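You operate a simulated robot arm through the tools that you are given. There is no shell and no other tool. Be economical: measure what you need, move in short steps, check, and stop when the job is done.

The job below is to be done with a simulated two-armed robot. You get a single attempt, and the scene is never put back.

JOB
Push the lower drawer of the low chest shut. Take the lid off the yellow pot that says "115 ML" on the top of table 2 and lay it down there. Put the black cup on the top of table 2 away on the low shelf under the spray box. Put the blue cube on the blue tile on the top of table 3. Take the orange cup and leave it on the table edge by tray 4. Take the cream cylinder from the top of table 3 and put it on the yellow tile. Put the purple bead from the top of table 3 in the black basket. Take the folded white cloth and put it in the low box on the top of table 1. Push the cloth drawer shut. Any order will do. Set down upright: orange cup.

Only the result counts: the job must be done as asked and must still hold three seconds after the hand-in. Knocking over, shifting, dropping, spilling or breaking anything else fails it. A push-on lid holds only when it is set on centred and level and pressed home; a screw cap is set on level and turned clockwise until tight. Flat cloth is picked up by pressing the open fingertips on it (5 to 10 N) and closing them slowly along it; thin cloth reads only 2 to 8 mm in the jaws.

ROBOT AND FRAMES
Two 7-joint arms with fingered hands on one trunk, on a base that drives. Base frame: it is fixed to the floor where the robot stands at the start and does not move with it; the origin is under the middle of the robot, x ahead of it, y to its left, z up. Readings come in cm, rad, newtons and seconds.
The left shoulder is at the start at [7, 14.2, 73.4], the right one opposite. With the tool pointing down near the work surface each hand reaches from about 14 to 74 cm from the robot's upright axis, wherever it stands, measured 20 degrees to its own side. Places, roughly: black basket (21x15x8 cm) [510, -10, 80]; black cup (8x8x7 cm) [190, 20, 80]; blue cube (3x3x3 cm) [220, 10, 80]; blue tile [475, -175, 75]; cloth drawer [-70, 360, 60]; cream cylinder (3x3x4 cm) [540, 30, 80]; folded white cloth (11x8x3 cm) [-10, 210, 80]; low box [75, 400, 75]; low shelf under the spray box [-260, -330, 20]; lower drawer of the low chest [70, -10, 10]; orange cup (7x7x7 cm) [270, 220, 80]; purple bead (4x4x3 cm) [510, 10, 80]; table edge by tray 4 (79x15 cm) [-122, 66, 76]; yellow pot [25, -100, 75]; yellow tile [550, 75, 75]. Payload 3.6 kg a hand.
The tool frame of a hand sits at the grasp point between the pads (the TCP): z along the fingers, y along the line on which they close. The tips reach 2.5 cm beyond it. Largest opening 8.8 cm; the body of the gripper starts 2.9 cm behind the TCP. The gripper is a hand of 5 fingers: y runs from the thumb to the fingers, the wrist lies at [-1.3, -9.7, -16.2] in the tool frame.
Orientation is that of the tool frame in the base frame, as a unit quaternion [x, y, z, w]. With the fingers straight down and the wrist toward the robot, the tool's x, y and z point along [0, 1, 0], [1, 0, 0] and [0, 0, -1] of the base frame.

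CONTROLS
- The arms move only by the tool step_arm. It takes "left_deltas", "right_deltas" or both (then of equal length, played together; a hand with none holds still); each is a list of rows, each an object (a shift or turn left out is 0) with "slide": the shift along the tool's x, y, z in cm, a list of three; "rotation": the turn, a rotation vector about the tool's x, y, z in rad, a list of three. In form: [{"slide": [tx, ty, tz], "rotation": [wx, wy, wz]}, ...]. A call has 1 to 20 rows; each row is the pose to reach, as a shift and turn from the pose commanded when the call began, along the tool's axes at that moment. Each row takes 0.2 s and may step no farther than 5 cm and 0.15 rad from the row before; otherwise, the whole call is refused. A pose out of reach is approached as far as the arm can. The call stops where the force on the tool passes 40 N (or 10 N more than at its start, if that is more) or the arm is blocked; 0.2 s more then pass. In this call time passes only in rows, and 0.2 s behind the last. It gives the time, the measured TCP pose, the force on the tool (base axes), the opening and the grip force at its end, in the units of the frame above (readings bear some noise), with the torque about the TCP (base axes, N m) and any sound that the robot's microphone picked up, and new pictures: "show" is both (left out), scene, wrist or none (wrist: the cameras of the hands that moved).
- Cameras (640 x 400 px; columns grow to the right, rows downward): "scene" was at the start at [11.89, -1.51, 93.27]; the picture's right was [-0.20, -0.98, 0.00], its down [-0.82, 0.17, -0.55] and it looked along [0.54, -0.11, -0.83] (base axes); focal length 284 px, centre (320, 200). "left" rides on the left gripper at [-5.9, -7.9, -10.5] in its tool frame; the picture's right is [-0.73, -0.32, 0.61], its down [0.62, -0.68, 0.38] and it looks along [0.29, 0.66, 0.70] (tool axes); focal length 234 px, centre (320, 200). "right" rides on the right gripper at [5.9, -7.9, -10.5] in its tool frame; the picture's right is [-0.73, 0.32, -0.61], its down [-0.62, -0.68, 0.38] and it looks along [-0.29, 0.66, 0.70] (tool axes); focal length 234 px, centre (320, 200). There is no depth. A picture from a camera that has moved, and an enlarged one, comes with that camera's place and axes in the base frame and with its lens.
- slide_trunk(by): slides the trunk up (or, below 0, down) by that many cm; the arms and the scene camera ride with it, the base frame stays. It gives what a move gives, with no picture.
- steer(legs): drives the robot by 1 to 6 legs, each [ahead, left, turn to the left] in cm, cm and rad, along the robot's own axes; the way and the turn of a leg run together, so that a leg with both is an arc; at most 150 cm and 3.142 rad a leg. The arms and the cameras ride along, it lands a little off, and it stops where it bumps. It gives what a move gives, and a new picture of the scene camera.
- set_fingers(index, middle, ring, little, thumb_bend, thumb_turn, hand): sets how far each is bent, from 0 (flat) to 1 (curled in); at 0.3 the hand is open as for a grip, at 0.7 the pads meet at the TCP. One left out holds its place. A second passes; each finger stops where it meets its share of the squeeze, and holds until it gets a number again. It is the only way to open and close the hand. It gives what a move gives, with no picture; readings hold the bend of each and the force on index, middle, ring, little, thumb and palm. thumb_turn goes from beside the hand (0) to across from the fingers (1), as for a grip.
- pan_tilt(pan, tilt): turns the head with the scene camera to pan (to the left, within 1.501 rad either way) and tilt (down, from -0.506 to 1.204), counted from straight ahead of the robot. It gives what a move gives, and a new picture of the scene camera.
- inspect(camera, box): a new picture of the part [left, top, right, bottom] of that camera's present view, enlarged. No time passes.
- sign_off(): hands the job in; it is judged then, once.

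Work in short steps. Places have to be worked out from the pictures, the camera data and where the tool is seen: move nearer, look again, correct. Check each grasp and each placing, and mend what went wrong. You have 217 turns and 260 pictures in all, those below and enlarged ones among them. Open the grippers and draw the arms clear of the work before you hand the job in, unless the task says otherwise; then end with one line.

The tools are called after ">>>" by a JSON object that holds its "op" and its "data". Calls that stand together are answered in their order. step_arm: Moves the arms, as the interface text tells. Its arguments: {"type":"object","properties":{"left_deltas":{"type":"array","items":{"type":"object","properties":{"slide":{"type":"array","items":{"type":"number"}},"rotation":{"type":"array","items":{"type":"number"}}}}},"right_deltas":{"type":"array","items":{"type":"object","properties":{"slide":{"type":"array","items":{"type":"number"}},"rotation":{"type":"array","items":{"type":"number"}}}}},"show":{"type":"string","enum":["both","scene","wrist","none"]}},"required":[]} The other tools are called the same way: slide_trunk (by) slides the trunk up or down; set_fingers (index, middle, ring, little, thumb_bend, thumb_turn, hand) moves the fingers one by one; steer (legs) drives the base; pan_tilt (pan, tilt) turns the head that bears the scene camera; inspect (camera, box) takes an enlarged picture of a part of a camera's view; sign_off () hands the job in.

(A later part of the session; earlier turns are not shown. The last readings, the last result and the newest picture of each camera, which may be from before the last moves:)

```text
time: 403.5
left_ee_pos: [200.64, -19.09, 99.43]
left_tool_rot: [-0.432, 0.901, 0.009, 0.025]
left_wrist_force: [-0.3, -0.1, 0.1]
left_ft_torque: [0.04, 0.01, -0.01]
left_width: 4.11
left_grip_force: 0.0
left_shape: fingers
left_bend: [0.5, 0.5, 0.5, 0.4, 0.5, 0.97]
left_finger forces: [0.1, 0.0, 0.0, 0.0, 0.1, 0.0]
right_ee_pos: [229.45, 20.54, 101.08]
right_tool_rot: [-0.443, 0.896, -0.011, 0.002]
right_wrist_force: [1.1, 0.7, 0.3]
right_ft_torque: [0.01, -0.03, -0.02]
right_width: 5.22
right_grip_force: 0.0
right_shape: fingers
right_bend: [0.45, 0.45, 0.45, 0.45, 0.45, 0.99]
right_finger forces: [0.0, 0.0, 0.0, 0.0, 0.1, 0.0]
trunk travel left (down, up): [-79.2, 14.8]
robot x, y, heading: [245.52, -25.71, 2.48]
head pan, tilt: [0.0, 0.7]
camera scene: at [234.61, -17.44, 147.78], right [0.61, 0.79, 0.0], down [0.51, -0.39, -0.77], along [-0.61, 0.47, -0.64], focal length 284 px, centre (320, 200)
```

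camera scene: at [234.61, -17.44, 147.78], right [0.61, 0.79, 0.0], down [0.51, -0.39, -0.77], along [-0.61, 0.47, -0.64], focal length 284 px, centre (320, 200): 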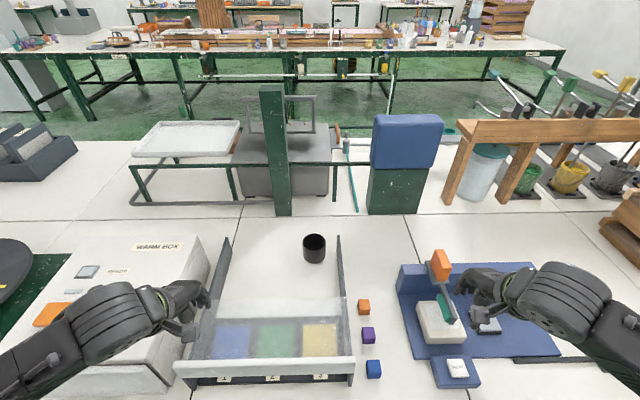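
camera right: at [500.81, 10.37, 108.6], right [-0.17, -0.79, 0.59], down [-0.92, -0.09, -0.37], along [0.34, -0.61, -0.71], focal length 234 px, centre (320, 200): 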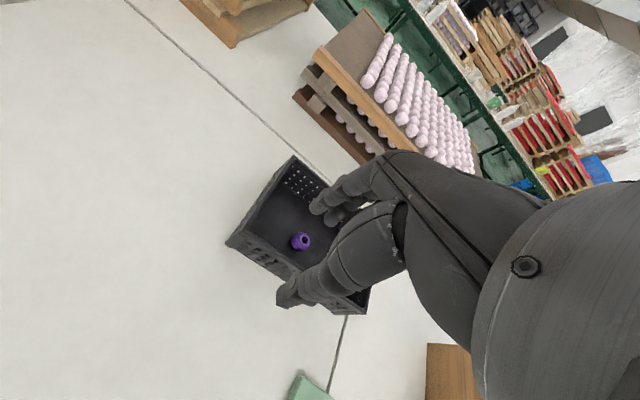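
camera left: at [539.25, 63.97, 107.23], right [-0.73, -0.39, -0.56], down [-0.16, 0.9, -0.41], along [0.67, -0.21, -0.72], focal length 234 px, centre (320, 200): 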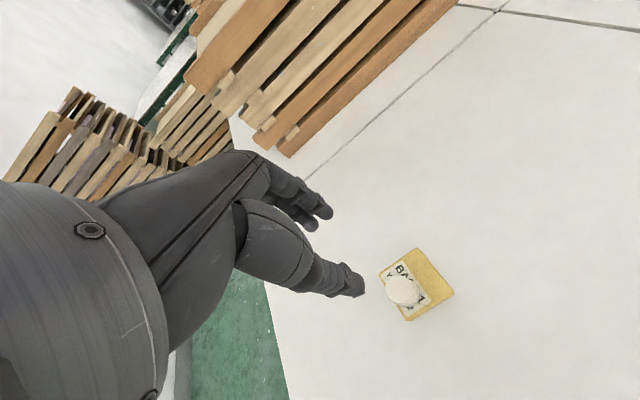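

The cube is at (222.4,7.4) and the cup at (187,17). I drive 4 cm closer and bring the right hand above the cube.

>>> {"op": "steer", "data": {"legs": [[4, 0, 0]]}}

>>> {"op": "step_arm", "data": {"right_deltas": [{"slide": [4, -2, 0]}, {"slide": [8, -4, 0]}, {"slide": [12, -6, 1]}, {"slide": [13.9, -6.5, 5]}, {"slide": [13.9, -6.5, 9]}, {"slide": [13.9, -6.5, 13]}], "show": "wrist"}}

```text
time: 404.4
left_ee_pos: [197.77, -16.99, 99.51]
left_tool_rot: [-0.432, 0.901, 0.01, 0.024]
left_wrist_force: [0.0, 0.8, 0.9]
left_ft_torque: [0.02, 0.05, -0.04]
left_width: 4.14
left_grip_force: 0.0
left_shape: fingers
left_bend: [0.5, 0.5, 0.5, 0.4, 0.5, 0.97]
left_finger forces: [0.0, 0.0, 0.0, 0.0, 0.0, 0.0]
right_ee_pos: [226.68, 22.71, 101.22]
right_tool_rot: [-0.443, 0.897, -0.009, 0.001]
right_wrist_force: [-0.8, -0.4, 1.0]
right_ft_torque: [0.05, 0.03, 0.01]
right_width: 5.22
right_grip_force: 0.1
right_shape: fingers
right_bend: [0.45, 0.45, 0.45, 0.45, 0.45, 0.99]
right_finger forces: [0.1, 0.0, 0.0, 0.0, 0.0, 0.0]
trunk travel left (down, up): [-79.2, 14.8]
robot x, y, heading: [242.24, -23.38, 2.489]
head pan, tilt: [0.0, 0.7]
camera scene: at [231.84, -15.31, 147.83], right [0.61, 0.79, 0.0], down [0.51, -0.39, -0.77], along [-0.61, 0.47, -0.64], focal length 284 px, centre (320, 200)
```

scene: 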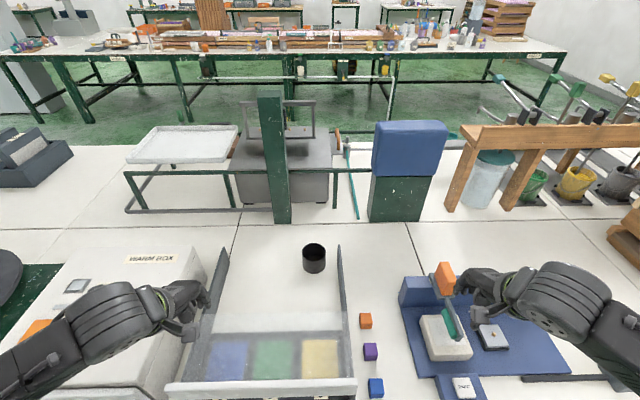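

```text
time: 405.8
left_ee_pos: [197.55, -16.59, 99.48]
left_tool_rot: [-0.432, 0.901, 0.008, 0.025]
left_wrist_force: [0.7, 0.2, -0.8]
left_ft_torque: [-0.02, 0.0, -0.03]
left_width: 4.13
left_grip_force: 0.1
left_shape: fingers
left_bend: [0.5, 0.5, 0.5, 0.4, 0.5, 0.97]
left_finger forces: [0.1, 0.0, 0.1, 0.1, 0.0, 0.0]
right_ee_pos: [223.17, 7.71, 87.82]
right_tool_rot: [-0.443, 0.896, -0.011, 0.001]
right_wrist_force: [-0.1, 0.3, -0.1]
right_ft_torque: [0.0, 0.02, -0.04]
right_width: 5.22
right_grip_force: 0.1
right_shape: fingers
right_bend: [0.45, 0.45, 0.45, 0.45, 0.45, 0.99]
right_finger forces: [0.0, 0.0, 0.0, 0.1, 0.0, 0.0]
right hand out of reach, approached as far as the arm can: row 2, 3, 4
trunk travel left (down, up): [-79.2, 14.8]
robot x, y, heading: [242.01, -23.24, 2.483]
head pan, tilt: [0.0, 0.7]
camera right: at [225.92, -1.52, 98.52], right [0.18, 0.78, 0.59], down [0.92, 0.07, -0.37], along [-0.34, 0.62, -0.71], focal length 234 px, centre (320, 200)
```

right: 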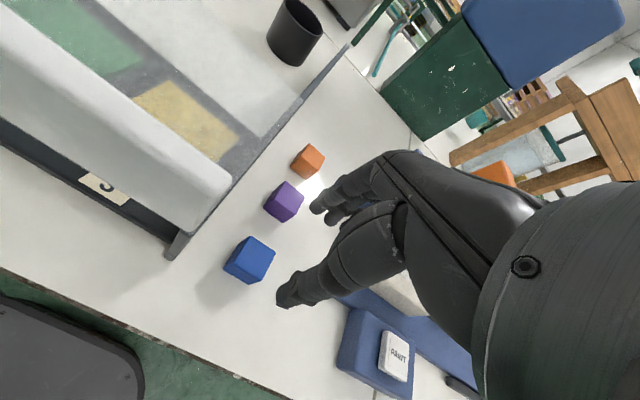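

The cube is centred under the hand and the tray edge is clear. I lower and close.

>>> {"op": "step_arm", "data": {"right_deltas": [{"slide": [0.4, 0, 3]}, {"slide": [0.4, 0, 6]}, {"slide": [0.4, 0, 8]}, {"slide": [0.4, 0, 9]}], "show": "none"}}

>>> {"op": "set_fingers", "data": {"hand": "right", "index": 0.7, "middle": 0.7, "ring": 0.7, "little": 0.5, "thumb_bend": 0.7}}

>>> {"op": "step_arm", "data": {"right_deltas": [{"slide": [0, 0, -2]}, {"slide": [0, 0, -6]}, {"slide": [0, 0, -10]}, {"slide": [-2, 0, -14]}, {"slide": [-5, 0, -18]}, {"slide": [-9, 0, -22]}, {"slide": [-13, 0, -24]}], "show": "wrist"}}

```text
time: 406.8
left_ee_pos: [197.57, -16.63, 99.59]
left_tool_rot: [-0.432, 0.901, 0.009, 0.025]
left_wrist_force: [0.0, 0.2, -0.3]
left_ft_torque: [0.0, -0.02, -0.01]
left_width: 4.13
left_grip_force: 0.0
left_shape: fingers
left_bend: [0.5, 0.5, 0.5, 0.4, 0.5, 0.97]
left_finger forces: [0.1, 0.0, 0.0, 0.0, 0.0, 0.0]
right_ee_pos: [223.13, 7.37, 79.04]
right_tool_rot: [-0.442, 0.897, -0.011, 0.001]
right_wrist_force: [0.1, 0.7, 0.6]
right_ft_torque: [-0.01, -0.01, 0.02]
right_width: 5.19
right_grip_force: 0.1
right_shape: fingers
right_bend: [0.45, 0.45, 0.45, 0.45, 0.45, 0.99]
right_finger forces: [0.1, 0.0, 0.0, 0.0, 0.0, 0.1]
trunk travel left (down, up): [-79.2, 14.8]
robot x, y, heading: [242.0, -22.91, 2.482]
head pan, tilt: [0.0, 0.7]
```

```text
time: 407.8
left_ee_pos: [197.52, -16.66, 99.5]
left_tool_rot: [-0.431, 0.902, 0.01, 0.026]
left_wrist_force: [-0.4, 0.9, -0.2]
left_ft_torque: [0.01, -0.02, 0.02]
left_width: 4.15
left_grip_force: 0.2
left_shape: fingers
left_bend: [0.5, 0.5, 0.5, 0.4, 0.5, 0.97]
left_finger forces: [0.0, 0.0, 0.1, 0.0, 0.1, 0.0]
right_ee_pos: [223.37, 7.37, 79.13]
right_tool_rot: [-0.443, 0.897, -0.011, 0.001]
right_wrist_force: [0.4, -0.6, -0.6]
right_ft_torque: [0.04, 0.0, -0.03]
right_width: 2.35
right_grip_force: 10.3
right_shape: fingers
right_bend: [0.61, 0.63, 0.7, 0.5, 0.58, 1.0]
right_finger forces: [4.9, 5.2, 0.0, 0.0, 10.2, 0.0]
trunk travel left (down, up): [-79.2, 14.8]
robot x, y, heading: [241.65, -22.86, 2.483]
head pan, tilt: [0.0, 0.7]
```

```text
refused: row 6 steps farther than a row can; nothing moved
```

Gripped by index, middle and thumb at 10 N. I tighten slightly and lift with shorter steps.

>>> {"op": "set_fingers", "data": {"hand": "right", "index": 0.8, "middle": 0.8, "thumb_bend": 0.8}}

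>>> {"op": "step_arm", "data": {"right_deltas": [{"slide": [0, 0, -2]}, {"slide": [0, 0, -6]}, {"slide": [0, 0, -10]}, {"slide": [-2, 0, -14]}, {"slide": [-4, 0, -18]}, {"slide": [-7, 0, -21]}, {"slide": [-11, 0, -23]}], "show": "wrist"}}

```text
time: 408.8
left_ee_pos: [197.46, -16.67, 99.56]
left_tool_rot: [-0.433, 0.901, 0.009, 0.025]
left_wrist_force: [-0.6, -0.9, -0.2]
left_ft_torque: [0.03, 0.0, -0.01]
left_width: 4.1
left_grip_force: 0.2
left_shape: fingers
left_bend: [0.5, 0.5, 0.5, 0.4, 0.5, 0.97]
left_finger forces: [0.1, 0.0, 0.1, 0.0, 0.0, 0.1]
right_ee_pos: [223.11, 7.35, 79.15]
right_tool_rot: [-0.443, 0.896, -0.011, 0.0]
right_wrist_force: [-0.1, 0.2, 0.0]
right_ft_torque: [0.01, -0.02, 0.06]
right_width: 2.27
right_grip_force: 14.2
right_shape: fingers
right_bend: [0.62, 0.64, 0.7, 0.5, 0.56, 1.0]
right_finger forces: [6.9, 7.0, 0.1, 0.0, 13.7, 0.0]
trunk travel left (down, up): [-79.2, 14.8]
robot x, y, heading: [241.98, -22.89, 2.488]
head pan, tilt: [0.0, 0.7]
```

```text
time: 410.4
left_ee_pos: [197.82, -16.8, 99.63]
left_tool_rot: [-0.432, 0.902, 0.01, 0.024]
left_wrist_force: [1.3, -0.4, 0.4]
left_ft_torque: [-0.02, 0.02, 0.03]
left_width: 4.14
left_grip_force: 0.1
left_shape: fingers
left_bend: [0.5, 0.5, 0.5, 0.4, 0.5, 0.97]
left_finger forces: [0.1, 0.0, 0.0, 0.0, 0.0, 0.1]
right_ee_pos: [227.24, 19.55, 100.53]
right_tool_rot: [-0.443, 0.896, -0.012, 0.0]
right_wrist_force: [0.4, 0.0, 0.3]
right_ft_torque: [-0.02, 0.03, 0.0]
right_width: 2.24
right_grip_force: 11.2
right_shape: fingers
right_bend: [0.61, 0.71, 0.7, 0.5, 0.58, 1.0]
right_finger forces: [7.3, 5.0, 0.0, 0.0, 10.5, 0.0]
right hand out of reach, approached as far as the arm can: row 3, 4, 5, 6, 7
trunk travel left (down, up): [-79.2, 14.8]
robot x, y, heading: [242.48, -23.03, 2.489]
head pan, tilt: [0.0, 0.7]
camera right: at [229.89, 10.35, 111.11], right [0.18, 0.79, 0.59], down [0.92, 0.07, -0.37], along [-0.34, 0.61, -0.71], focal length 234 px, centre (320, 200)
```

right: 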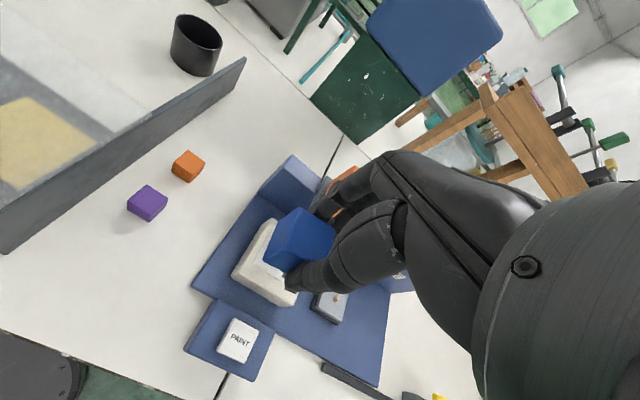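

The blue cube is firmly held. Now the left hand opens wide and moves over the black cup.

>>> {"op": "set_fingers", "data": {"hand": "left", "index": 0.22, "middle": 0.22, "ring": 0.22, "little": 0.22, "thumb_bend": 0.2}}

>>> {"op": "step_arm", "data": {"left_deltas": [{"slide": [-2.4, 3.7, 0]}, {"slide": [-4.8, 7.4, 0]}, {"slide": [-7.2, 11.1, 0]}, {"slide": [-9.6, 14.8, 0]}, {"slide": [-12, 18.5, 0]}, {"slide": [-14.4, 22.2, 0]}, {"slide": [-16.8, 25.9, 0]}, {"slide": [-19.2, 29.4, 0]}, {"slide": [-19.5, 29.6, 4]}]}}

```text
time: 411.4
left_ee_pos: [197.53, -16.73, 99.41]
left_tool_rot: [-0.432, 0.901, 0.009, 0.025]
left_wrist_force: [-0.7, -0.4, 0.9]
left_ft_torque: [-0.01, 0.0, 0.02]
left_width: 10.11
left_grip_force: 0.1
left_shape: fingers
left_bend: [0.22, 0.22, 0.22, 0.22, 0.2, 0.97]
left_finger forces: [0.0, 0.0, 0.0, 0.1, 0.1, 0.1]
right_ee_pos: [227.04, 19.64, 100.41]
right_tool_rot: [-0.444, 0.896, -0.012, 0.001]
right_wrist_force: [0.5, -0.1, -0.1]
right_ft_torque: [-0.04, -0.03, 0.02]
right_width: 2.23
right_grip_force: 12.2
right_shape: fingers
right_bend: [0.61, 0.71, 0.7, 0.5, 0.58, 1.0]
right_finger forces: [7.3, 4.9, 0.0, 0.0, 10.4, 0.1]
trunk travel left (down, up): [-79.2, 14.8]
robot x, y, heading: [242.18, -22.98, 2.487]
head pan, tilt: [0.0, 0.7]
```

```text
time: 413.4
left_ee_pos: [186.7, 16.98, 96.0]
left_tool_rot: [-0.431, 0.902, 0.008, 0.025]
left_wrist_force: [0.3, -0.2, -0.1]
left_ft_torque: [0.04, -0.01, -0.02]
left_width: 10.12
left_grip_force: 0.0
left_shape: fingers
left_bend: [0.22, 0.22, 0.22, 0.22, 0.2, 0.97]
left_finger forces: [0.1, 0.0, 0.0, 0.1, 0.1, 0.0]
right_ee_pos: [226.96, 19.71, 100.29]
right_tool_rot: [-0.443, 0.897, -0.012, 0.002]
right_wrist_force: [-0.7, 0.2, 0.3]
right_ft_torque: [-0.04, -0.01, 0.0]
right_width: 2.24
right_grip_force: 11.2
right_shape: fingers
right_bend: [0.61, 0.71, 0.7, 0.5, 0.58, 1.0]
right_finger forces: [7.2, 4.9, 0.0, 0.1, 10.4, 0.1]
trunk travel left (down, up): [-79.2, 14.8]
robot x, y, heading: [242.3, -23.23, 2.482]
head pan, tilt: [0.0, 0.7]
camera scene: at [231.38, -15.01, 147.78], right [0.61, 0.79, 0.0], down [0.51, -0.39, -0.76], along [-0.61, 0.47, -0.64], focal length 284 px, centre (320, 200)
camera left: at [196.17, 16.22, 106.88], right [0.73, 0.38, -0.57], down [0.15, -0.9, -0.41], along [-0.67, 0.21, -0.71], focal length 234 px, centre (320, 200)
```

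scene: 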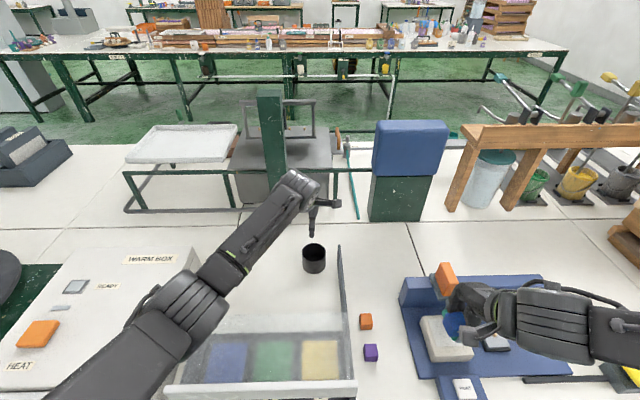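
left: 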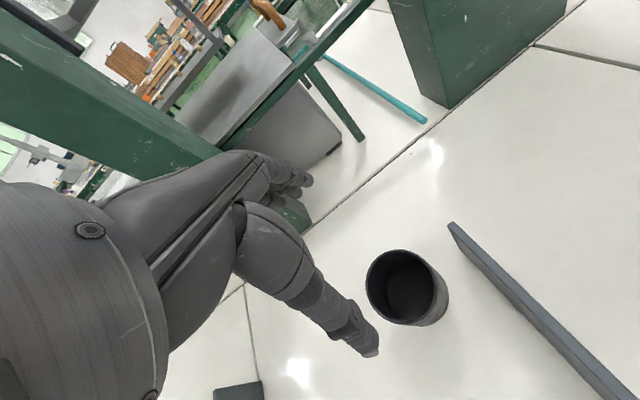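

The cup's centre is (187.7,16.5). I make the small correction and lower around it.

>>> {"op": "step_arm", "data": {"left_deltas": [{"slide": [-0.2, -1.1, 4]}, {"slide": [-0.2, -1.1, 8]}, {"slide": [-0.2, -1.1, 11]}], "show": "wrist"}}

```text
time: 414.2
left_ee_pos: [188.16, 16.97, 84.97]
left_tool_rot: [-0.432, 0.902, 0.009, 0.025]
left_wrist_force: [0.0, -0.2, -1.0]
left_ft_torque: [0.02, -0.01, 0.02]
left_width: 10.11
left_grip_force: 0.0
left_shape: fingers
left_bend: [0.22, 0.22, 0.22, 0.22, 0.2, 0.97]
left_finger forces: [0.0, 0.1, 0.0, 0.0, 0.1, 0.1]
right_ee_pos: [226.9, 19.73, 100.23]
right_tool_rot: [-0.443, 0.897, -0.012, 0.002]
right_wrist_force: [-0.2, -0.7, -1.0]
right_ft_torque: [0.01, 0.0, 0.02]
right_width: 2.23
right_grip_force: 10.9
right_shape: fingers
right_bend: [0.61, 0.71, 0.7, 0.5, 0.58, 1.0]
right_finger forces: [7.2, 4.9, 0.0, 0.0, 10.4, 0.0]
trunk travel left (down, up): [-79.2, 14.8]
robot x, y, heading: [242.26, -23.14, 2.487]
head pan, tilt: [0.0, 0.7]
camera left: at [197.62, 16.13, 95.91], right [0.73, 0.38, -0.57], down [0.15, -0.9, -0.41], along [-0.67, 0.21, -0.71], focal length 234 px, centre (320, 200)
```

left: 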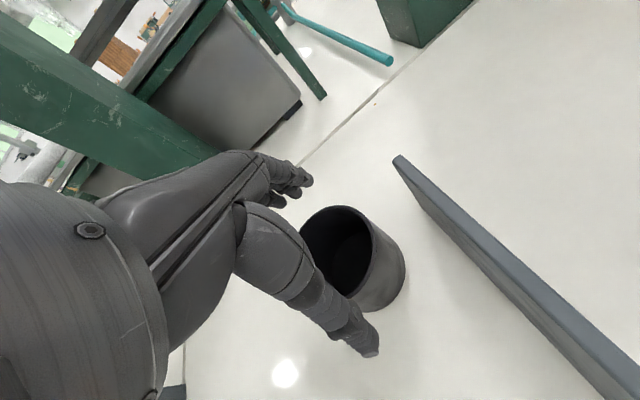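

Nearly centred. A small nudge, then down and grip.

>>> {"op": "step_arm", "data": {"left_deltas": [{"slide": [-0.3, -0.7, 0]}, {"slide": [-0.3, -0.7, 2.5]}, {"slide": [-0.3, -0.7, 5]}], "show": "none"}}

>>> {"op": "set_fingers", "data": {"hand": "left", "index": 0.55, "middle": 0.55, "ring": 0.55, "little": 0.55, "thumb_bend": 0.55}}

>>> {"op": "step_arm", "data": {"left_deltas": [{"slide": [0, 0, -2]}, {"slide": [0, 0, -6]}, {"slide": [0, 0, -10]}, {"slide": [0, 0, -14]}, {"slide": [0, 0, -18]}, {"slide": [0, 0, -21]}], "show": "wrist"}}

```text
time: 415.0
left_ee_pos: [189.46, 16.43, 80.66]
left_tool_rot: [-0.432, 0.901, 0.009, 0.025]
left_wrist_force: [0.3, -0.3, -0.8]
left_ft_torque: [0.02, 0.03, 0.0]
left_width: 10.15
left_grip_force: 0.5
left_shape: fingers
left_bend: [0.22, 0.22, 0.22, 0.22, 0.2, 0.97]
left_finger forces: [0.2, 0.0, 0.1, 0.1, 0.0, 0.1]
left hand out of reach, approached as far as the arm can: row 3
right_ee_pos: [226.97, 19.67, 100.36]
right_tool_rot: [-0.443, 0.896, -0.012, 0.002]
right_wrist_force: [0.5, 0.3, -1.3]
right_ft_torque: [0.03, 0.04, -0.02]
right_width: 2.25
right_grip_force: 11.0
right_shape: fingers
right_bend: [0.61, 0.71, 0.7, 0.5, 0.58, 1.0]
right_finger forces: [7.2, 4.9, 0.0, 0.0, 10.4, 0.1]
trunk travel left (down, up): [-79.2, 14.8]
robot x, y, heading: [242.4, -23.09, 2.484]
head pan, tilt: [0.0, 0.7]
```

```text
time: 416.0
left_ee_pos: [189.41, 16.56, 80.65]
left_tool_rot: [-0.433, 0.901, 0.01, 0.025]
left_wrist_force: [-1.6, 1.8, 6.2]
left_ft_torque: [0.1, 0.31, -0.04]
left_width: 5.25
left_grip_force: 22.5
left_shape: fingers
left_bend: [0.48, 0.47, 0.47, 0.53, 0.48, 0.94]
left_finger forces: [6.9, 5.4, 5.7, 4.4, 22.3, 0.0]
right_ee_pos: [226.92, 19.63, 100.4]
right_tool_rot: [-0.443, 0.896, -0.011, 0.003]
right_wrist_force: [0.0, -0.6, -1.1]
right_ft_torque: [0.01, 0.01, 0.0]
right_width: 2.22
right_grip_force: 10.8
right_shape: fingers
right_bend: [0.61, 0.71, 0.7, 0.5, 0.58, 1.0]
right_finger forces: [7.2, 4.8, 0.0, 0.0, 10.3, 0.1]
trunk travel left (down, up): [-79.2, 14.8]
robot x, y, heading: [241.81, -22.95, 2.485]
head pan, tilt: [0.0, 0.7]
```

```text
time: 417.4
left_ee_pos: [188.65, 15.68, 101.47]
left_tool_rot: [-0.432, 0.901, 0.008, 0.025]
left_wrist_force: [0.1, -0.4, -0.7]
left_ft_torque: [0.01, 0.01, -0.02]
left_width: 5.07
left_grip_force: 19.1
left_shape: fingers
left_bend: [0.5, 0.49, 0.48, 0.53, 0.49, 0.94]
left_finger forces: [6.0, 4.0, 5.1, 4.2, 19.2, 0.0]
right_ee_pos: [226.87, 19.69, 100.37]
right_tool_rot: [-0.443, 0.897, -0.012, 0.001]
right_wrist_force: [0.5, -0.7, -0.9]
right_ft_torque: [0.0, 0.0, -0.04]
right_width: 2.24
right_grip_force: 11.0
right_shape: fingers
right_bend: [0.61, 0.71, 0.7, 0.5, 0.58, 1.0]
right_finger forces: [7.2, 4.7, 0.0, 0.1, 10.4, 0.1]
trunk travel left (down, up): [-79.2, 14.8]
robot x, y, heading: [242.15, -23.09, 2.49]
head pan, tilt: [0.0, 0.7]
camera left: at [198.05, 14.92, 112.31], right [0.73, 0.39, -0.57], down [0.16, -0.9, -0.41], along [-0.67, 0.21, -0.71], focal length 234 px, centre (320, 200)
```

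left: 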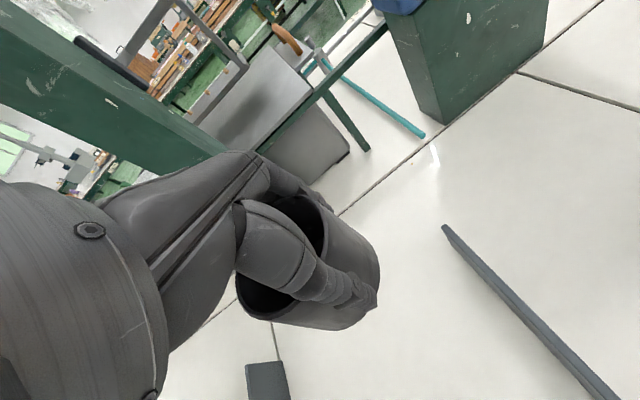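

Both items are held. I back into the aisle and look along it toward the far (right) end of table 3 to choose a route to the blue tile.

>>> {"op": "steer", "data": {"legs": [[-40, 0, 0]]}}

>>> {"op": "pan_tilt", "data": {"pan": 1.5, "tilt": 0.3}}

```text
time: 419.8
left_ee_pos: [219.25, -8.53, 101.36]
left_tool_rot: [-0.437, 0.899, 0.009, 0.026]
left_wrist_force: [0.5, -0.8, -1.8]
left_ft_torque: [0.01, 0.04, -0.01]
left_width: 5.06
left_grip_force: 19.1
left_shape: fingers
left_bend: [0.5, 0.49, 0.48, 0.53, 0.49, 0.94]
left_finger forces: [5.9, 4.0, 5.0, 4.0, 19.1, 0.0]
right_ee_pos: [257.45, -4.12, 100.23]
right_tool_rot: [-0.448, 0.894, -0.012, 0.003]
right_wrist_force: [0.3, -0.5, 0.5]
right_ft_torque: [0.0, 0.04, -0.01]
right_width: 2.24
right_grip_force: 10.9
right_shape: fingers
right_bend: [0.61, 0.71, 0.7, 0.5, 0.58, 1.0]
right_finger forces: [7.1, 4.8, 0.0, 0.0, 10.3, 0.0]
trunk travel left (down, up): [-79.2, 14.8]
robot x, y, heading: [273.7, -47.1, 2.501]
head pan, tilt: [0.0, 0.7]
camera scene: at [262.38, -38.73, 147.76], right [0.6, 0.8, 0.0], down [0.52, -0.39, -0.76], along [-0.61, 0.46, -0.64], focal length 284 px, centre (320, 200)
```

scene: 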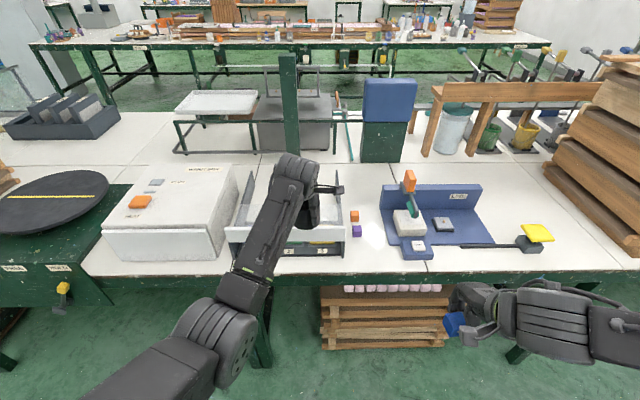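

```text
time: 421.4
left_ee_pos: [219.27, -8.59, 101.45]
left_tool_rot: [-0.436, 0.899, 0.008, 0.025]
left_wrist_force: [0.2, 0.4, -0.2]
left_ft_torque: [0.06, -0.03, -0.04]
left_width: 5.06
left_grip_force: 19.4
left_shape: fingers
left_bend: [0.5, 0.49, 0.48, 0.53, 0.49, 0.94]
left_finger forces: [6.0, 4.0, 5.0, 4.1, 19.1, 0.1]
right_ee_pos: [257.57, -4.15, 100.34]
right_tool_rot: [-0.448, 0.894, -0.011, 0.002]
right_wrist_force: [0.2, -0.2, -0.4]
right_ft_torque: [0.03, -0.02, -0.02]
right_width: 2.24
right_grip_force: 11.5
right_shape: fingers
right_bend: [0.61, 0.71, 0.7, 0.5, 0.58, 1.0]
right_finger forces: [7.2, 4.8, 0.0, 0.0, 10.3, 0.0]
trunk travel left (down, up): [-79.2, 14.8]
robot x, y, heading: [273.3, -46.88, 2.498]
head pan, tilt: [1.499, 0.3]
camera scene: at [263.09, -50.92, 151.39], right [-0.75, 0.66, 0.0], down [0.19, 0.22, -0.96], along [-0.63, -0.72, -0.3], focal length 284 px, centre (320, 200)
```

scene: 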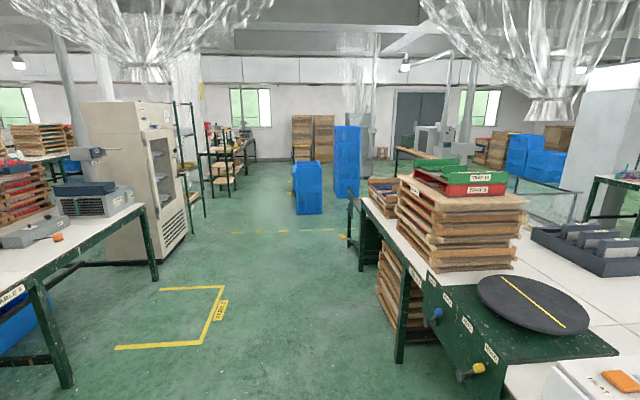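

The right end is blocked by the cabinet, so I will go round table 3's left end. I draw the cup arm in, strafe back along the aisle, then reverse past the table's end.

>>> {"op": "step_arm", "data": {"left_deltas": [{"slide": [1, -4, 0]}, {"slide": [2, -8, 0]}, {"slide": [4, -12, 0]}, {"slide": [6, -16, 0]}, {"slide": [8, -20, 0]}, {"slide": [10, -24, -1]}], "show": "none"}}

>>> {"op": "steer", "data": {"legs": [[0, 0, -0.01], [0, -145, 0], [0, -145, 0]]}}

```text
time: 422.3
left_ee_pos: [216.81, -20.48, 100.68]
left_tool_rot: [-0.465, 0.882, 0.038, -0.063]
left_wrist_force: [-0.1, 0.6, -0.1]
left_ft_torque: [0.02, 0.02, 0.0]
left_width: 5.06
left_grip_force: 18.6
left_shape: fingers
left_bend: [0.5, 0.49, 0.49, 0.53, 0.49, 0.94]
left_finger forces: [5.5, 3.8, 4.8, 4.3, 18.6, 0.0]
left hand out of reach, approached as far as the arm can: row 1, 2, 3, 4
right_ee_pos: [257.72, -4.35, 100.46]
right_tool_rot: [-0.448, 0.894, -0.012, 0.003]
right_wrist_force: [-0.5, -0.7, 0.4]
right_ft_torque: [0.04, 0.0, 0.0]
right_width: 2.22
right_grip_force: 11.3
right_shape: fingers
right_bend: [0.61, 0.71, 0.7, 0.5, 0.58, 1.0]
right_finger forces: [7.1, 4.7, 0.0, 0.0, 10.3, 0.0]
trunk travel left (down, up): [-79.2, 14.8]
robot x, y, heading: [273.22, -47.17, 2.498]
head pan, tilt: [1.499, 0.3]
stopped in row 4 (left hand): the arm was blocked; the commanded pose is now the measured one
```

```text
time: 436.4
left_ee_pos: [394.87, 206.29, 100.55]
left_tool_rot: [-0.436, 0.897, 0.038, -0.061]
left_wrist_force: [0.2, 0.3, -0.1]
left_ft_torque: [0.0, 0.0, 0.0]
left_width: 5.05
left_grip_force: 18.1
left_shape: fingers
left_bend: [0.5, 0.49, 0.49, 0.53, 0.49, 0.94]
left_finger forces: [5.5, 3.7, 4.8, 4.2, 18.5, 0.0]
right_ee_pos: [436.73, 219.77, 100.3]
right_tool_rot: [-0.417, 0.909, -0.011, 0.001]
right_wrist_force: [0.1, 0.8, -0.4]
right_ft_torque: [0.03, -0.02, 0.01]
right_width: 2.22
right_grip_force: 11.4
right_shape: fingers
right_bend: [0.61, 0.71, 0.7, 0.5, 0.58, 1.0]
right_finger forces: [7.2, 4.8, 0.0, 0.0, 10.3, 0.0]
trunk travel left (down, up): [-79.2, 14.8]
robot x, y, heading: [449.77, 175.99, 2.429]
head pan, tilt: [1.499, 0.3]
camera scene: at [439.13, 172.72, 151.39], right [-0.71, 0.71, 0.0], down [0.21, 0.21, -0.96], along [-0.68, -0.68, -0.3], focal length 284 px, centre (320, 200)
```

scene: 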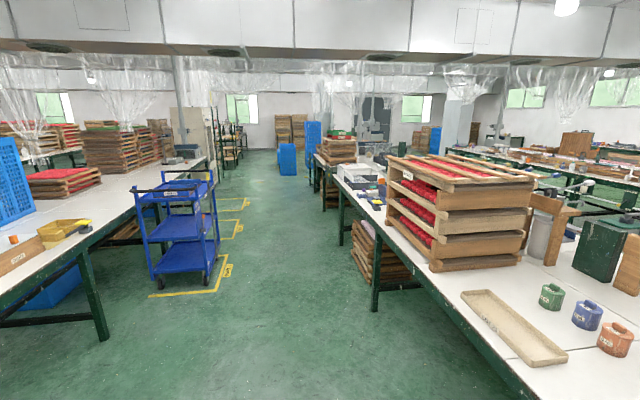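

I turn round to face the far side so I can see the passage, then drive past table 3's left end.

>>> {"op": "steer", "data": {"legs": [[0, 0, -1.54], [0, 0, -1.54], [0, 38, 0], [110, 0, 0]]}}

>>> {"op": "pan_tilt", "data": {"pan": -0.3, "tilt": 0.65}}

```text
time: 451.6
left_ee_pos: [616.43, 109.73, 100.55]
left_tool_rot: [0.885, 0.46, 0.063, 0.038]
left_wrist_force: [-0.8, -0.3, -1.2]
left_ft_torque: [-0.01, 0.0, 0.01]
left_width: 4.91
left_grip_force: 16.1
left_shape: fingers
left_bend: [0.5, 0.5, 0.49, 0.54, 0.49, 0.94]
left_finger forces: [5.1, 3.7, 4.6, 3.2, 16.2, 0.0]
right_ee_pos: [575.52, 93.92, 100.32]
right_tool_rot: [0.897, 0.443, -0.002, -0.012]
right_wrist_force: [0.0, 0.0, 0.2]
right_ft_torque: [-0.01, -0.01, 0.0]
right_width: 2.18
right_grip_force: 10.7
right_shape: fingers
right_bend: [0.61, 0.71, 0.7, 0.5, 0.58, 1.0]
right_finger forces: [7.0, 4.5, 0.0, 0.0, 9.8, 0.0]
trunk travel left (down, up): [-79.2, 14.8]
robot x, y, heading: [560.51, 136.83, -0.66]
head pan, tilt: [1.499, 0.3]
camera scene: at [570.5, 140.59, 151.39], right [0.75, -0.67, 0.0], down [-0.2, -0.22, -0.96], along [0.64, 0.71, -0.3], focal length 284 px, centre (320, 200)
```

scene: 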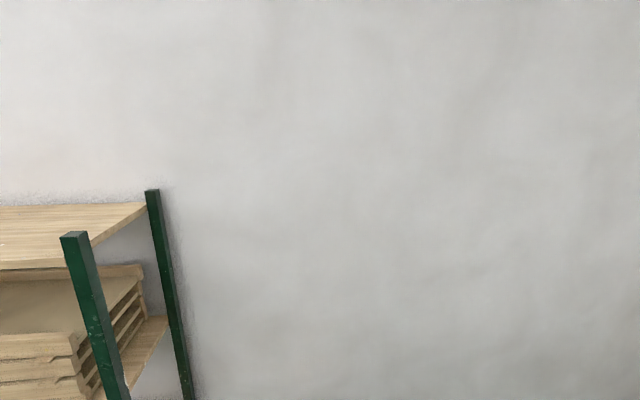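

```text
time: 453.4
left_ee_pos: [616.52, 109.67, 100.6]
left_tool_rot: [0.885, 0.459, 0.063, 0.037]
left_wrist_force: [0.4, 0.3, -1.6]
left_ft_torque: [0.01, 0.0, 0.02]
left_width: 4.93
left_grip_force: 16.5
left_shape: fingers
left_bend: [0.5, 0.5, 0.49, 0.54, 0.49, 0.94]
left_finger forces: [5.0, 3.7, 4.7, 3.2, 16.2, 0.0]
right_ee_pos: [575.53, 93.78, 100.32]
right_tool_rot: [0.897, 0.443, -0.002, -0.011]
right_wrist_force: [-0.5, -0.3, -0.3]
right_ft_torque: [0.01, -0.03, 0.01]
right_width: 2.18
right_grip_force: 10.6
right_shape: fingers
right_bend: [0.61, 0.71, 0.7, 0.5, 0.58, 1.0]
right_finger forces: [7.0, 4.4, 0.0, 0.1, 9.8, 0.0]
trunk travel left (down, up): [-79.2, 14.8]
robot x, y, heading: [560.63, 136.79, -0.661]
head pan, tilt: [-0.3, 0.649]
camera scene: at [569.29, 126.52, 148.21], right [-0.82, -0.58, 0.0], down [-0.35, 0.49, -0.8], along [0.46, -0.65, -0.6], focal length 284 px, centre (320, 200)
```

scene: 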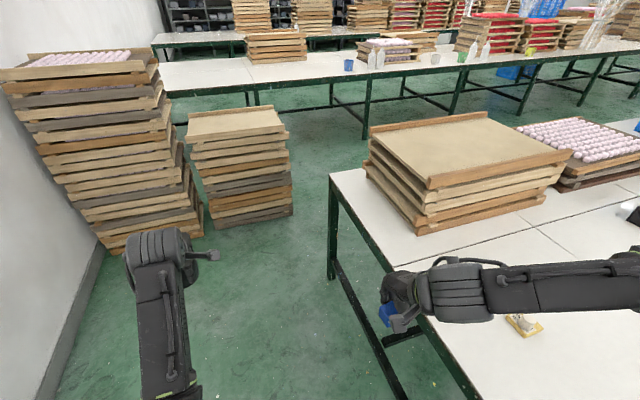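

The gap between table 3's back leg and the shorter pallet stack is about 66 cm. I drive up to it and check the odometry before threading through.

>>> {"op": "steer", "data": {"legs": [[0, 0, 0.01], [145, 0, 0]]}}

```text
time: 460.9
left_ee_pos: [728.77, 19.7, 100.52]
left_tool_rot: [0.89, 0.449, 0.062, 0.037]
left_wrist_force: [-0.5, 0.7, -0.6]
left_ft_torque: [0.02, 0.02, -0.01]
left_width: 4.94
left_grip_force: 15.8
left_shape: fingers
left_bend: [0.5, 0.5, 0.49, 0.54, 0.49, 0.94]
left_finger forces: [5.2, 3.8, 4.6, 3.2, 15.9, 0.1]
right_ee_pos: [687.42, 4.83, 100.28]
right_tool_rot: [0.902, 0.432, -0.002, -0.011]
right_wrist_force: [0.8, -0.7, 0.1]
right_ft_torque: [0.04, -0.01, 0.01]
right_width: 2.2
right_grip_force: 10.4
right_shape: fingers
right_bend: [0.61, 0.71, 0.7, 0.5, 0.58, 1.0]
right_finger forces: [7.0, 4.6, 0.0, 0.0, 9.8, 0.0]
trunk travel left (down, up): [-79.2, 14.8]
robot x, y, heading: [673.29, 47.91, -0.685]
head pan, tilt: [-0.3, 0.649]
camera scene: at [681.96, 37.68, 148.21], right [-0.83, -0.55, 0.0], down [-0.34, 0.5, -0.8], along [0.44, -0.66, -0.6], focal length 284 px, centre (320, 200)
```

scene: 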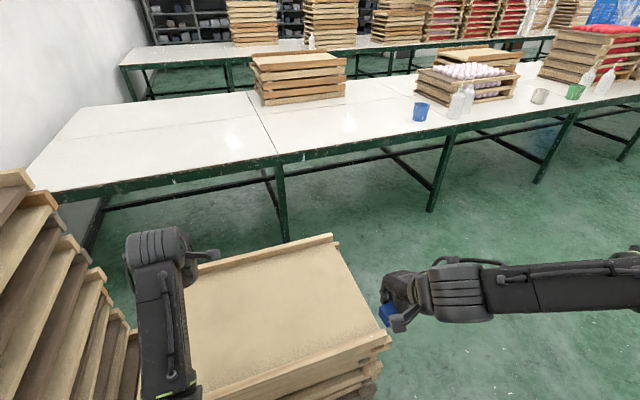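

Odometry agrees. I straighten, nudge to the middle of the gap, and strafe through.

>>> {"op": "steer", "data": {"legs": [[0, 0, 0.035], [10, 0, 0], [0, -45, 0]]}}

```text
time: 464.7
left_ee_pos: [709.29, -21.02, 100.52]
left_tool_rot: [0.884, 0.462, 0.063, 0.037]
left_wrist_force: [0.8, -0.1, -0.2]
left_ft_torque: [-0.05, -0.01, 0.03]
left_width: 4.92
left_grip_force: 16.5
left_shape: fingers
left_bend: [0.5, 0.5, 0.49, 0.54, 0.49, 0.94]
left_finger forces: [5.1, 3.7, 4.6, 3.1, 16.1, 0.0]
right_ee_pos: [668.26, -37.06, 100.32]
right_tool_rot: [0.896, 0.444, -0.001, -0.011]
right_wrist_force: [-0.1, -0.1, 0.1]
right_ft_torque: [-0.03, -0.02, 0.0]
right_width: 2.18
right_grip_force: 10.9
right_shape: fingers
right_bend: [0.61, 0.71, 0.7, 0.5, 0.58, 1.0]
right_finger forces: [7.0, 4.4, 0.1, 0.1, 9.8, 0.0]
trunk travel left (down, up): [-79.2, 14.8]
robot x, y, heading: [652.53, 5.9, -0.654]
head pan, tilt: [-0.3, 0.649]
camera scene: at [662.01, -4.34, 148.21], right [-0.82, -0.58, 0.0], down [-0.35, 0.49, -0.8], along [0.46, -0.65, -0.6], focal length 284 px, centre (320, 200)
```

scene: 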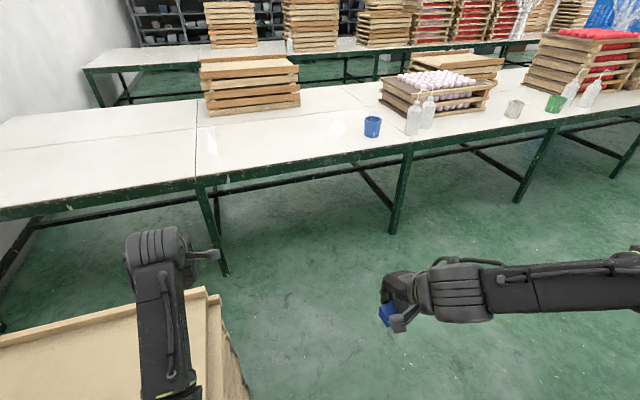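

I'm through. I carry on along the back aisle to the blue tile and turn to face table 3 from behind.

>>> {"op": "steer", "data": {"legs": [[0, -45, 0], [50, 0, 0], [0, -120, 0], [0, -95, 0], [0, 0, 1.57], [0, 0, 1.57]]}}

>>> {"op": "pan_tilt", "data": {"pan": 0.0, "tilt": 0.7}}

```text
time: 487.9
left_ee_pos: [480.85, -210.33, 100.51]
left_tool_rot: [-0.486, 0.871, 0.034, -0.065]
left_wrist_force: [0.6, 0.1, 0.1]
left_ft_torque: [0.04, 0.02, -0.04]
left_width: 4.84
left_grip_force: 14.8
left_shape: fingers
left_bend: [0.51, 0.5, 0.49, 0.54, 0.49, 0.94]
left_finger forces: [4.5, 3.7, 4.6, 2.7, 14.4, 0.0]
right_ee_pos: [520.88, -192.17, 100.38]
right_tool_rot: [-0.468, 0.884, -0.012, 0.002]
right_wrist_force: [0.7, 0.3, -0.4]
right_ft_torque: [0.01, 0.04, 0.01]
right_width: 2.11
right_grip_force: 10.0
right_shape: fingers
right_bend: [0.61, 0.72, 0.7, 0.5, 0.58, 1.0]
right_finger forces: [6.7, 4.3, 0.0, 0.0, 9.5, 0.0]
trunk travel left (down, up): [-79.2, 14.8]
robot x, y, heading: [538.49, -234.11, 2.549]
head pan, tilt: [-0.3, 0.649]
camera scene: at [528.96, -224.51, 148.21], right [0.78, 0.62, 0.0], down [0.38, -0.47, -0.8], along [-0.5, 0.62, -0.6], focal length 284 px, centre (320, 200)
```

scene: 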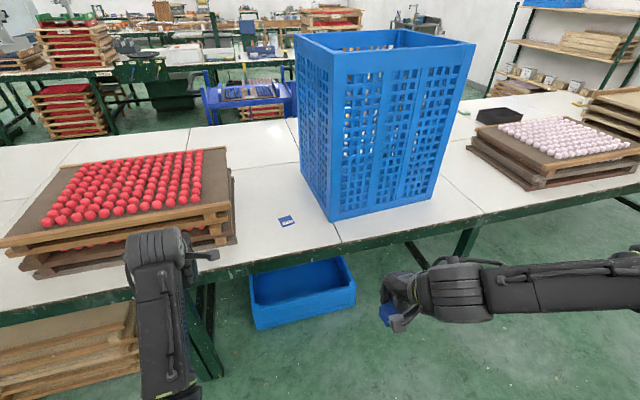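

```text
time: 488.7
left_ee_pos: [480.75, -210.5, 100.57]
left_tool_rot: [-0.486, 0.871, 0.035, -0.065]
left_wrist_force: [0.4, 0.2, -0.1]
left_ft_torque: [0.02, 0.0, -0.02]
left_width: 4.81
left_grip_force: 14.7
left_shape: fingers
left_bend: [0.51, 0.5, 0.49, 0.54, 0.49, 0.94]
left_finger forces: [4.6, 3.6, 4.5, 2.6, 14.5, 0.1]
right_ee_pos: [520.76, -192.2, 100.43]
right_tool_rot: [-0.469, 0.883, -0.012, 0.003]
right_wrist_force: [0.4, -0.3, -0.5]
right_ft_torque: [-0.03, 0.03, -0.04]
right_width: 2.12
right_grip_force: 10.2
right_shape: fingers
right_bend: [0.61, 0.72, 0.7, 0.5, 0.58, 1.0]
right_finger forces: [6.8, 4.3, 0.0, 0.1, 9.5, 0.1]
trunk travel left (down, up): [-79.2, 14.8]
robot x, y, heading: [538.54, -233.82, 2.542]
head pan, tilt: [0.0, 0.7]
camera scene: at [527.34, -226.52, 147.78], right [0.56, 0.83, 0.0], down [0.53, -0.36, -0.76], along [-0.63, 0.43, -0.64], focal length 284 px, centre (320, 200)
```

scene: 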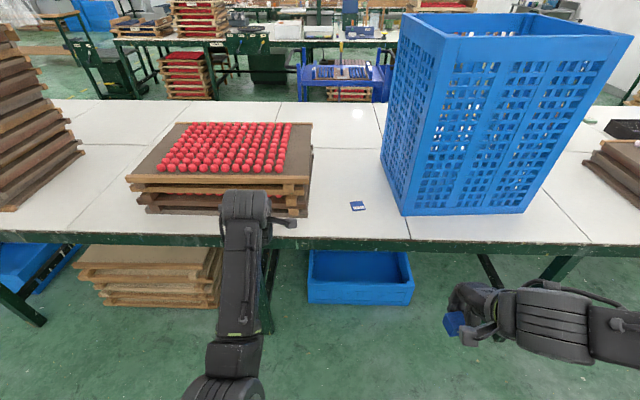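

The blue tile is at (468,-168.6), between the red tray and the blue crate. I raise the trunk for clearance and drive up 42 cm.

>>> {"op": "slide_trunk", "data": {"by": 10}}

>>> {"op": "steer", "data": {"legs": [[42, 0, 0]]}}

>>> {"op": "step_arm", "data": {"right_deltas": [{"slide": [2, 3, 2]}, {"slide": [4, 6, 4]}, {"slide": [6, 9, 6]}, {"slide": [8, 12, 8]}, {"slide": [10, 15, 10]}, {"slide": [10, 15, 13]}]}}

```text
time: 490.0
left_ee_pos: [480.82, -210.4, 110.51]
left_tool_rot: [-0.487, 0.871, 0.035, -0.064]
left_wrist_force: [0.6, 0.1, -0.9]
left_ft_torque: [0.01, 0.02, -0.05]
left_width: 4.83
left_grip_force: 14.9
left_shape: fingers
left_bend: [0.51, 0.5, 0.49, 0.54, 0.49, 0.94]
left_finger forces: [4.6, 3.5, 4.5, 2.5, 14.4, 0.1]
right_ee_pos: [520.71, -192.16, 110.2]
right_tool_rot: [-0.468, 0.883, -0.012, 0.003]
right_wrist_force: [0.2, -0.5, 0.4]
right_ft_torque: [0.01, 0.0, 0.01]
right_width: 2.14
right_grip_force: 10.0
right_shape: fingers
right_bend: [0.61, 0.72, 0.7, 0.5, 0.58, 1.0]
right_finger forces: [6.8, 4.3, 0.1, 0.0, 9.4, 0.1]
trunk travel left (down, up): [-89.2, 4.8]
robot x, y, heading: [538.54, -233.98, 2.546]
head pan, tilt: [0.0, 0.7]
```

```text
time: 492.6
left_ee_pos: [446.4, -186.6, 110.66]
left_tool_rot: [-0.485, 0.871, 0.036, -0.064]
left_wrist_force: [-0.1, -0.1, -0.5]
left_ft_torque: [-0.02, -0.01, 0.0]
left_width: 4.8
left_grip_force: 14.4
left_shape: fingers
left_bend: [0.51, 0.5, 0.49, 0.54, 0.49, 0.94]
left_finger forces: [4.6, 3.6, 4.5, 2.6, 14.4, 0.0]
right_ee_pos: [486.44, -168.51, 110.43]
right_tool_rot: [-0.467, 0.884, -0.012, 0.002]
right_wrist_force: [-0.1, 0.8, -0.2]
right_ft_torque: [-0.02, 0.01, 0.03]
right_width: 2.12
right_grip_force: 9.8
right_shape: fingers
right_bend: [0.61, 0.72, 0.7, 0.5, 0.58, 1.0]
right_finger forces: [7.0, 4.3, 0.0, 0.1, 9.5, 0.1]
trunk travel left (down, up): [-89.2, 4.8]
robot x, y, heading: [503.95, -210.31, 2.538]
head pan, tilt: [0.0, 0.7]
camera scene: at [492.88, -202.87, 157.79], right [0.57, 0.82, 0.0], down [0.53, -0.36, -0.77], along [-0.63, 0.43, -0.64], focal length 284 px, centre (320, 200)
```

scene: 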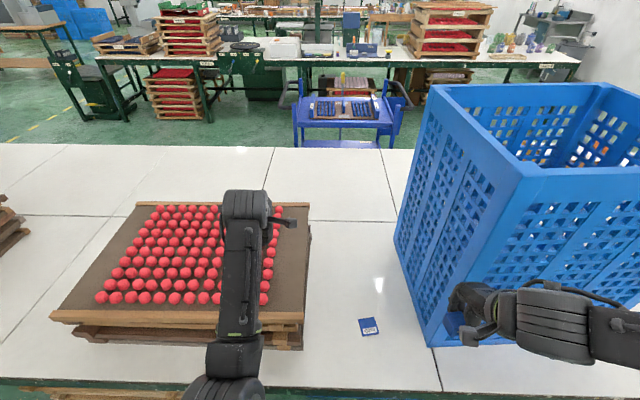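

```text
time: 494.0
left_ee_pos: [446.24, -186.47, 110.62]
left_tool_rot: [-0.484, 0.872, 0.035, -0.064]
left_wrist_force: [-0.2, -0.8, -1.0]
left_ft_torque: [0.02, -0.02, -0.03]
left_width: 4.81
left_grip_force: 14.7
left_shape: fingers
left_bend: [0.51, 0.5, 0.49, 0.54, 0.49, 0.94]
left_finger forces: [4.6, 3.6, 4.5, 2.5, 14.4, 0.0]
right_ee_pos: [468.62, -168.75, 96.77]
right_tool_rot: [-0.466, 0.885, -0.012, 0.003]
right_wrist_force: [-0.6, 0.4, 0.1]
right_ft_torque: [-0.03, 0.0, -0.02]
right_width: 2.09
right_grip_force: 9.9
right_shape: fingers
right_bend: [0.61, 0.72, 0.7, 0.5, 0.58, 1.0]
right_finger forces: [7.0, 3.8, 0.0, 0.0, 9.3, 0.0]
trunk travel left (down, up): [-89.2, 4.8]
robot x, y, heading: [503.96, -210.04, 2.538]
head pan, tilt: [0.0, 0.7]
camera scene: at [492.81, -202.76, 157.78], right [0.57, 0.82, 0.0], down [0.53, -0.37, -0.77], along [-0.63, 0.43, -0.64], focal length 284 px, centre (320, 200)
camera right: at [471.73, -177.83, 107.6], right [0.13, 0.79, 0.59], down [0.92, 0.12, -0.37], along [-0.37, 0.6, -0.71], focal length 234 px, centre (320, 200)
```

scene: 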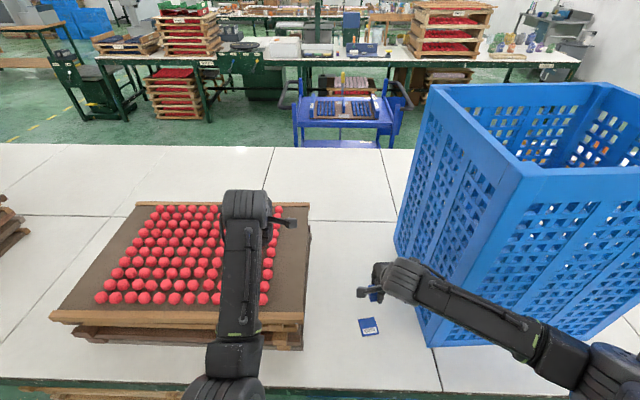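
right: 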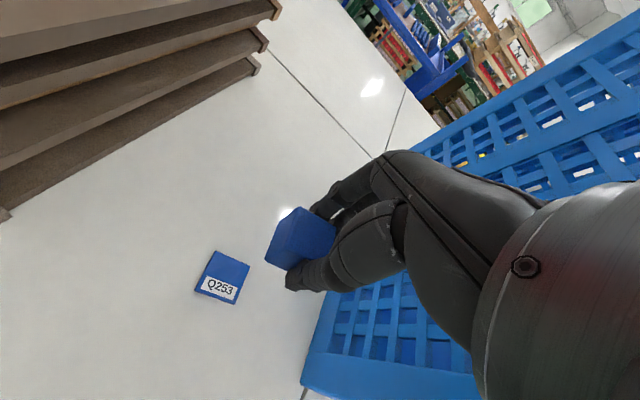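

The tile is centred under the hand; the cube sits 1 cm left of TCP, so I compensate and lower to just above.

>>> {"op": "step_arm", "data": {"right_deltas": [{"slide": [-0.7, 0.6, 4]}, {"slide": [-0.7, 0.6, 8]}, {"slide": [-0.7, 0.6, 12]}, {"slide": [-0.7, 0.6, 14]}], "show": "wrist"}}

```text
time: 495.0
left_ee_pos: [446.17, -186.4, 110.47]
left_tool_rot: [-0.484, 0.872, 0.035, -0.064]
left_wrist_force: [0.0, 0.9, -1.0]
left_ft_torque: [-0.01, -0.01, 0.01]
left_width: 4.8
left_grip_force: 15.3
left_shape: fingers
left_bend: [0.51, 0.5, 0.49, 0.54, 0.49, 0.94]
left_finger forces: [4.6, 3.6, 4.4, 2.5, 14.3, 0.0]
right_ee_pos: [468.39, -167.85, 83.3]
right_tool_rot: [-0.467, 0.884, -0.012, 0.003]
right_wrist_force: [-0.3, 0.0, -0.9]
right_ft_torque: [-0.01, -0.01, 0.02]
right_width: 2.09
right_grip_force: 9.9
right_shape: fingers
right_bend: [0.61, 0.72, 0.7, 0.5, 0.58, 1.0]
right_finger forces: [7.1, 3.5, 0.0, 0.0, 9.1, 0.1]
trunk travel left (down, up): [-89.2, 4.8]
robot x, y, heading: [503.79, -210.33, 2.541]
head pan, tilt: [0.0, 0.7]
camera right: at [471.51, -177.0, 93.89], right [0.13, 0.79, 0.59], down [0.92, 0.12, -0.37], along [-0.37, 0.6, -0.71], focal length 234 px, centre (320, 200)
```

right: 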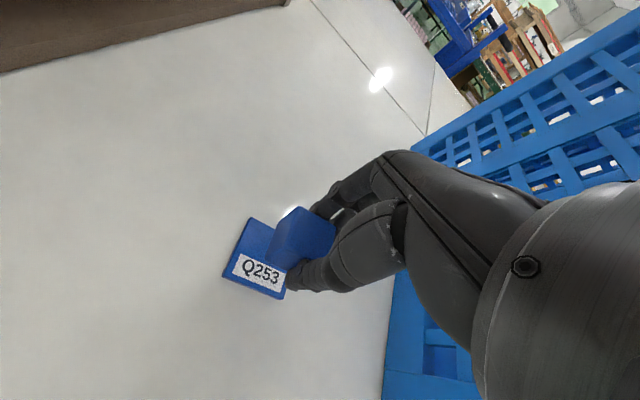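

The cube is aligned with the tile within half a centimetre. I lower to contact.

>>> {"op": "step_arm", "data": {"right_deltas": [{"slide": [-0.1, -0.4, 1]}, {"slide": [-0.1, -0.4, 2]}, {"slide": [-0.1, -0.4, 2.6]}, {"slide": [-0.1, -0.4, 3.1]}, {"slide": [-0.1, -0.4, 3.5]}], "show": "none"}}

>>> {"op": "inspect", "data": {"camera": "right", "box": [200, 180, 360, 320]}}

```text
time: 496.2
left_ee_pos: [446.21, -186.64, 110.52]
left_tool_rot: [-0.485, 0.872, 0.035, -0.064]
left_wrist_force: [-1.1, -0.5, -0.5]
left_ft_torque: [0.01, 0.0, -0.01]
left_width: 4.8
left_grip_force: 14.9
left_shape: fingers
left_bend: [0.51, 0.5, 0.49, 0.54, 0.49, 0.94]
left_finger forces: [4.5, 3.6, 4.5, 2.6, 14.4, 0.0]
right_ee_pos: [469.08, -168.04, 79.56]
right_tool_rot: [-0.466, 0.884, -0.012, 0.003]
right_wrist_force: [-0.5, -0.6, 1.5]
right_ft_torque: [0.0, 0.01, 0.01]
right_width: 2.07
right_grip_force: 9.9
right_shape: fingers
right_bend: [0.61, 0.72, 0.7, 0.5, 0.58, 1.0]
right_finger forces: [7.6, 3.6, 0.0, 0.2, 9.2, 0.0]
trunk travel left (down, up): [-89.2, 4.8]
robot x, y, heading: [504.1, -210.58, 2.539]
head pan, tilt: [0.0, 0.7]
```

```text
2.86 times, centred on (280, 250) of right
camera zoom: at [472.13, -177.1, 90.26], right [0.13, 0.79, 0.59], down [0.92, 0.12, -0.37], along [-0.37, 0.6, -0.71], focal length 669 px, centre (434, 57)
```

zoom: 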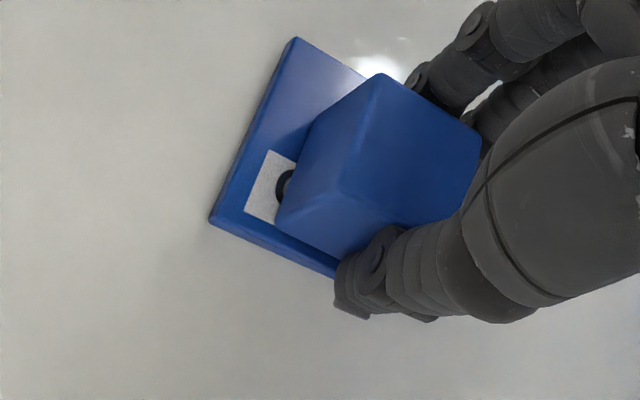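

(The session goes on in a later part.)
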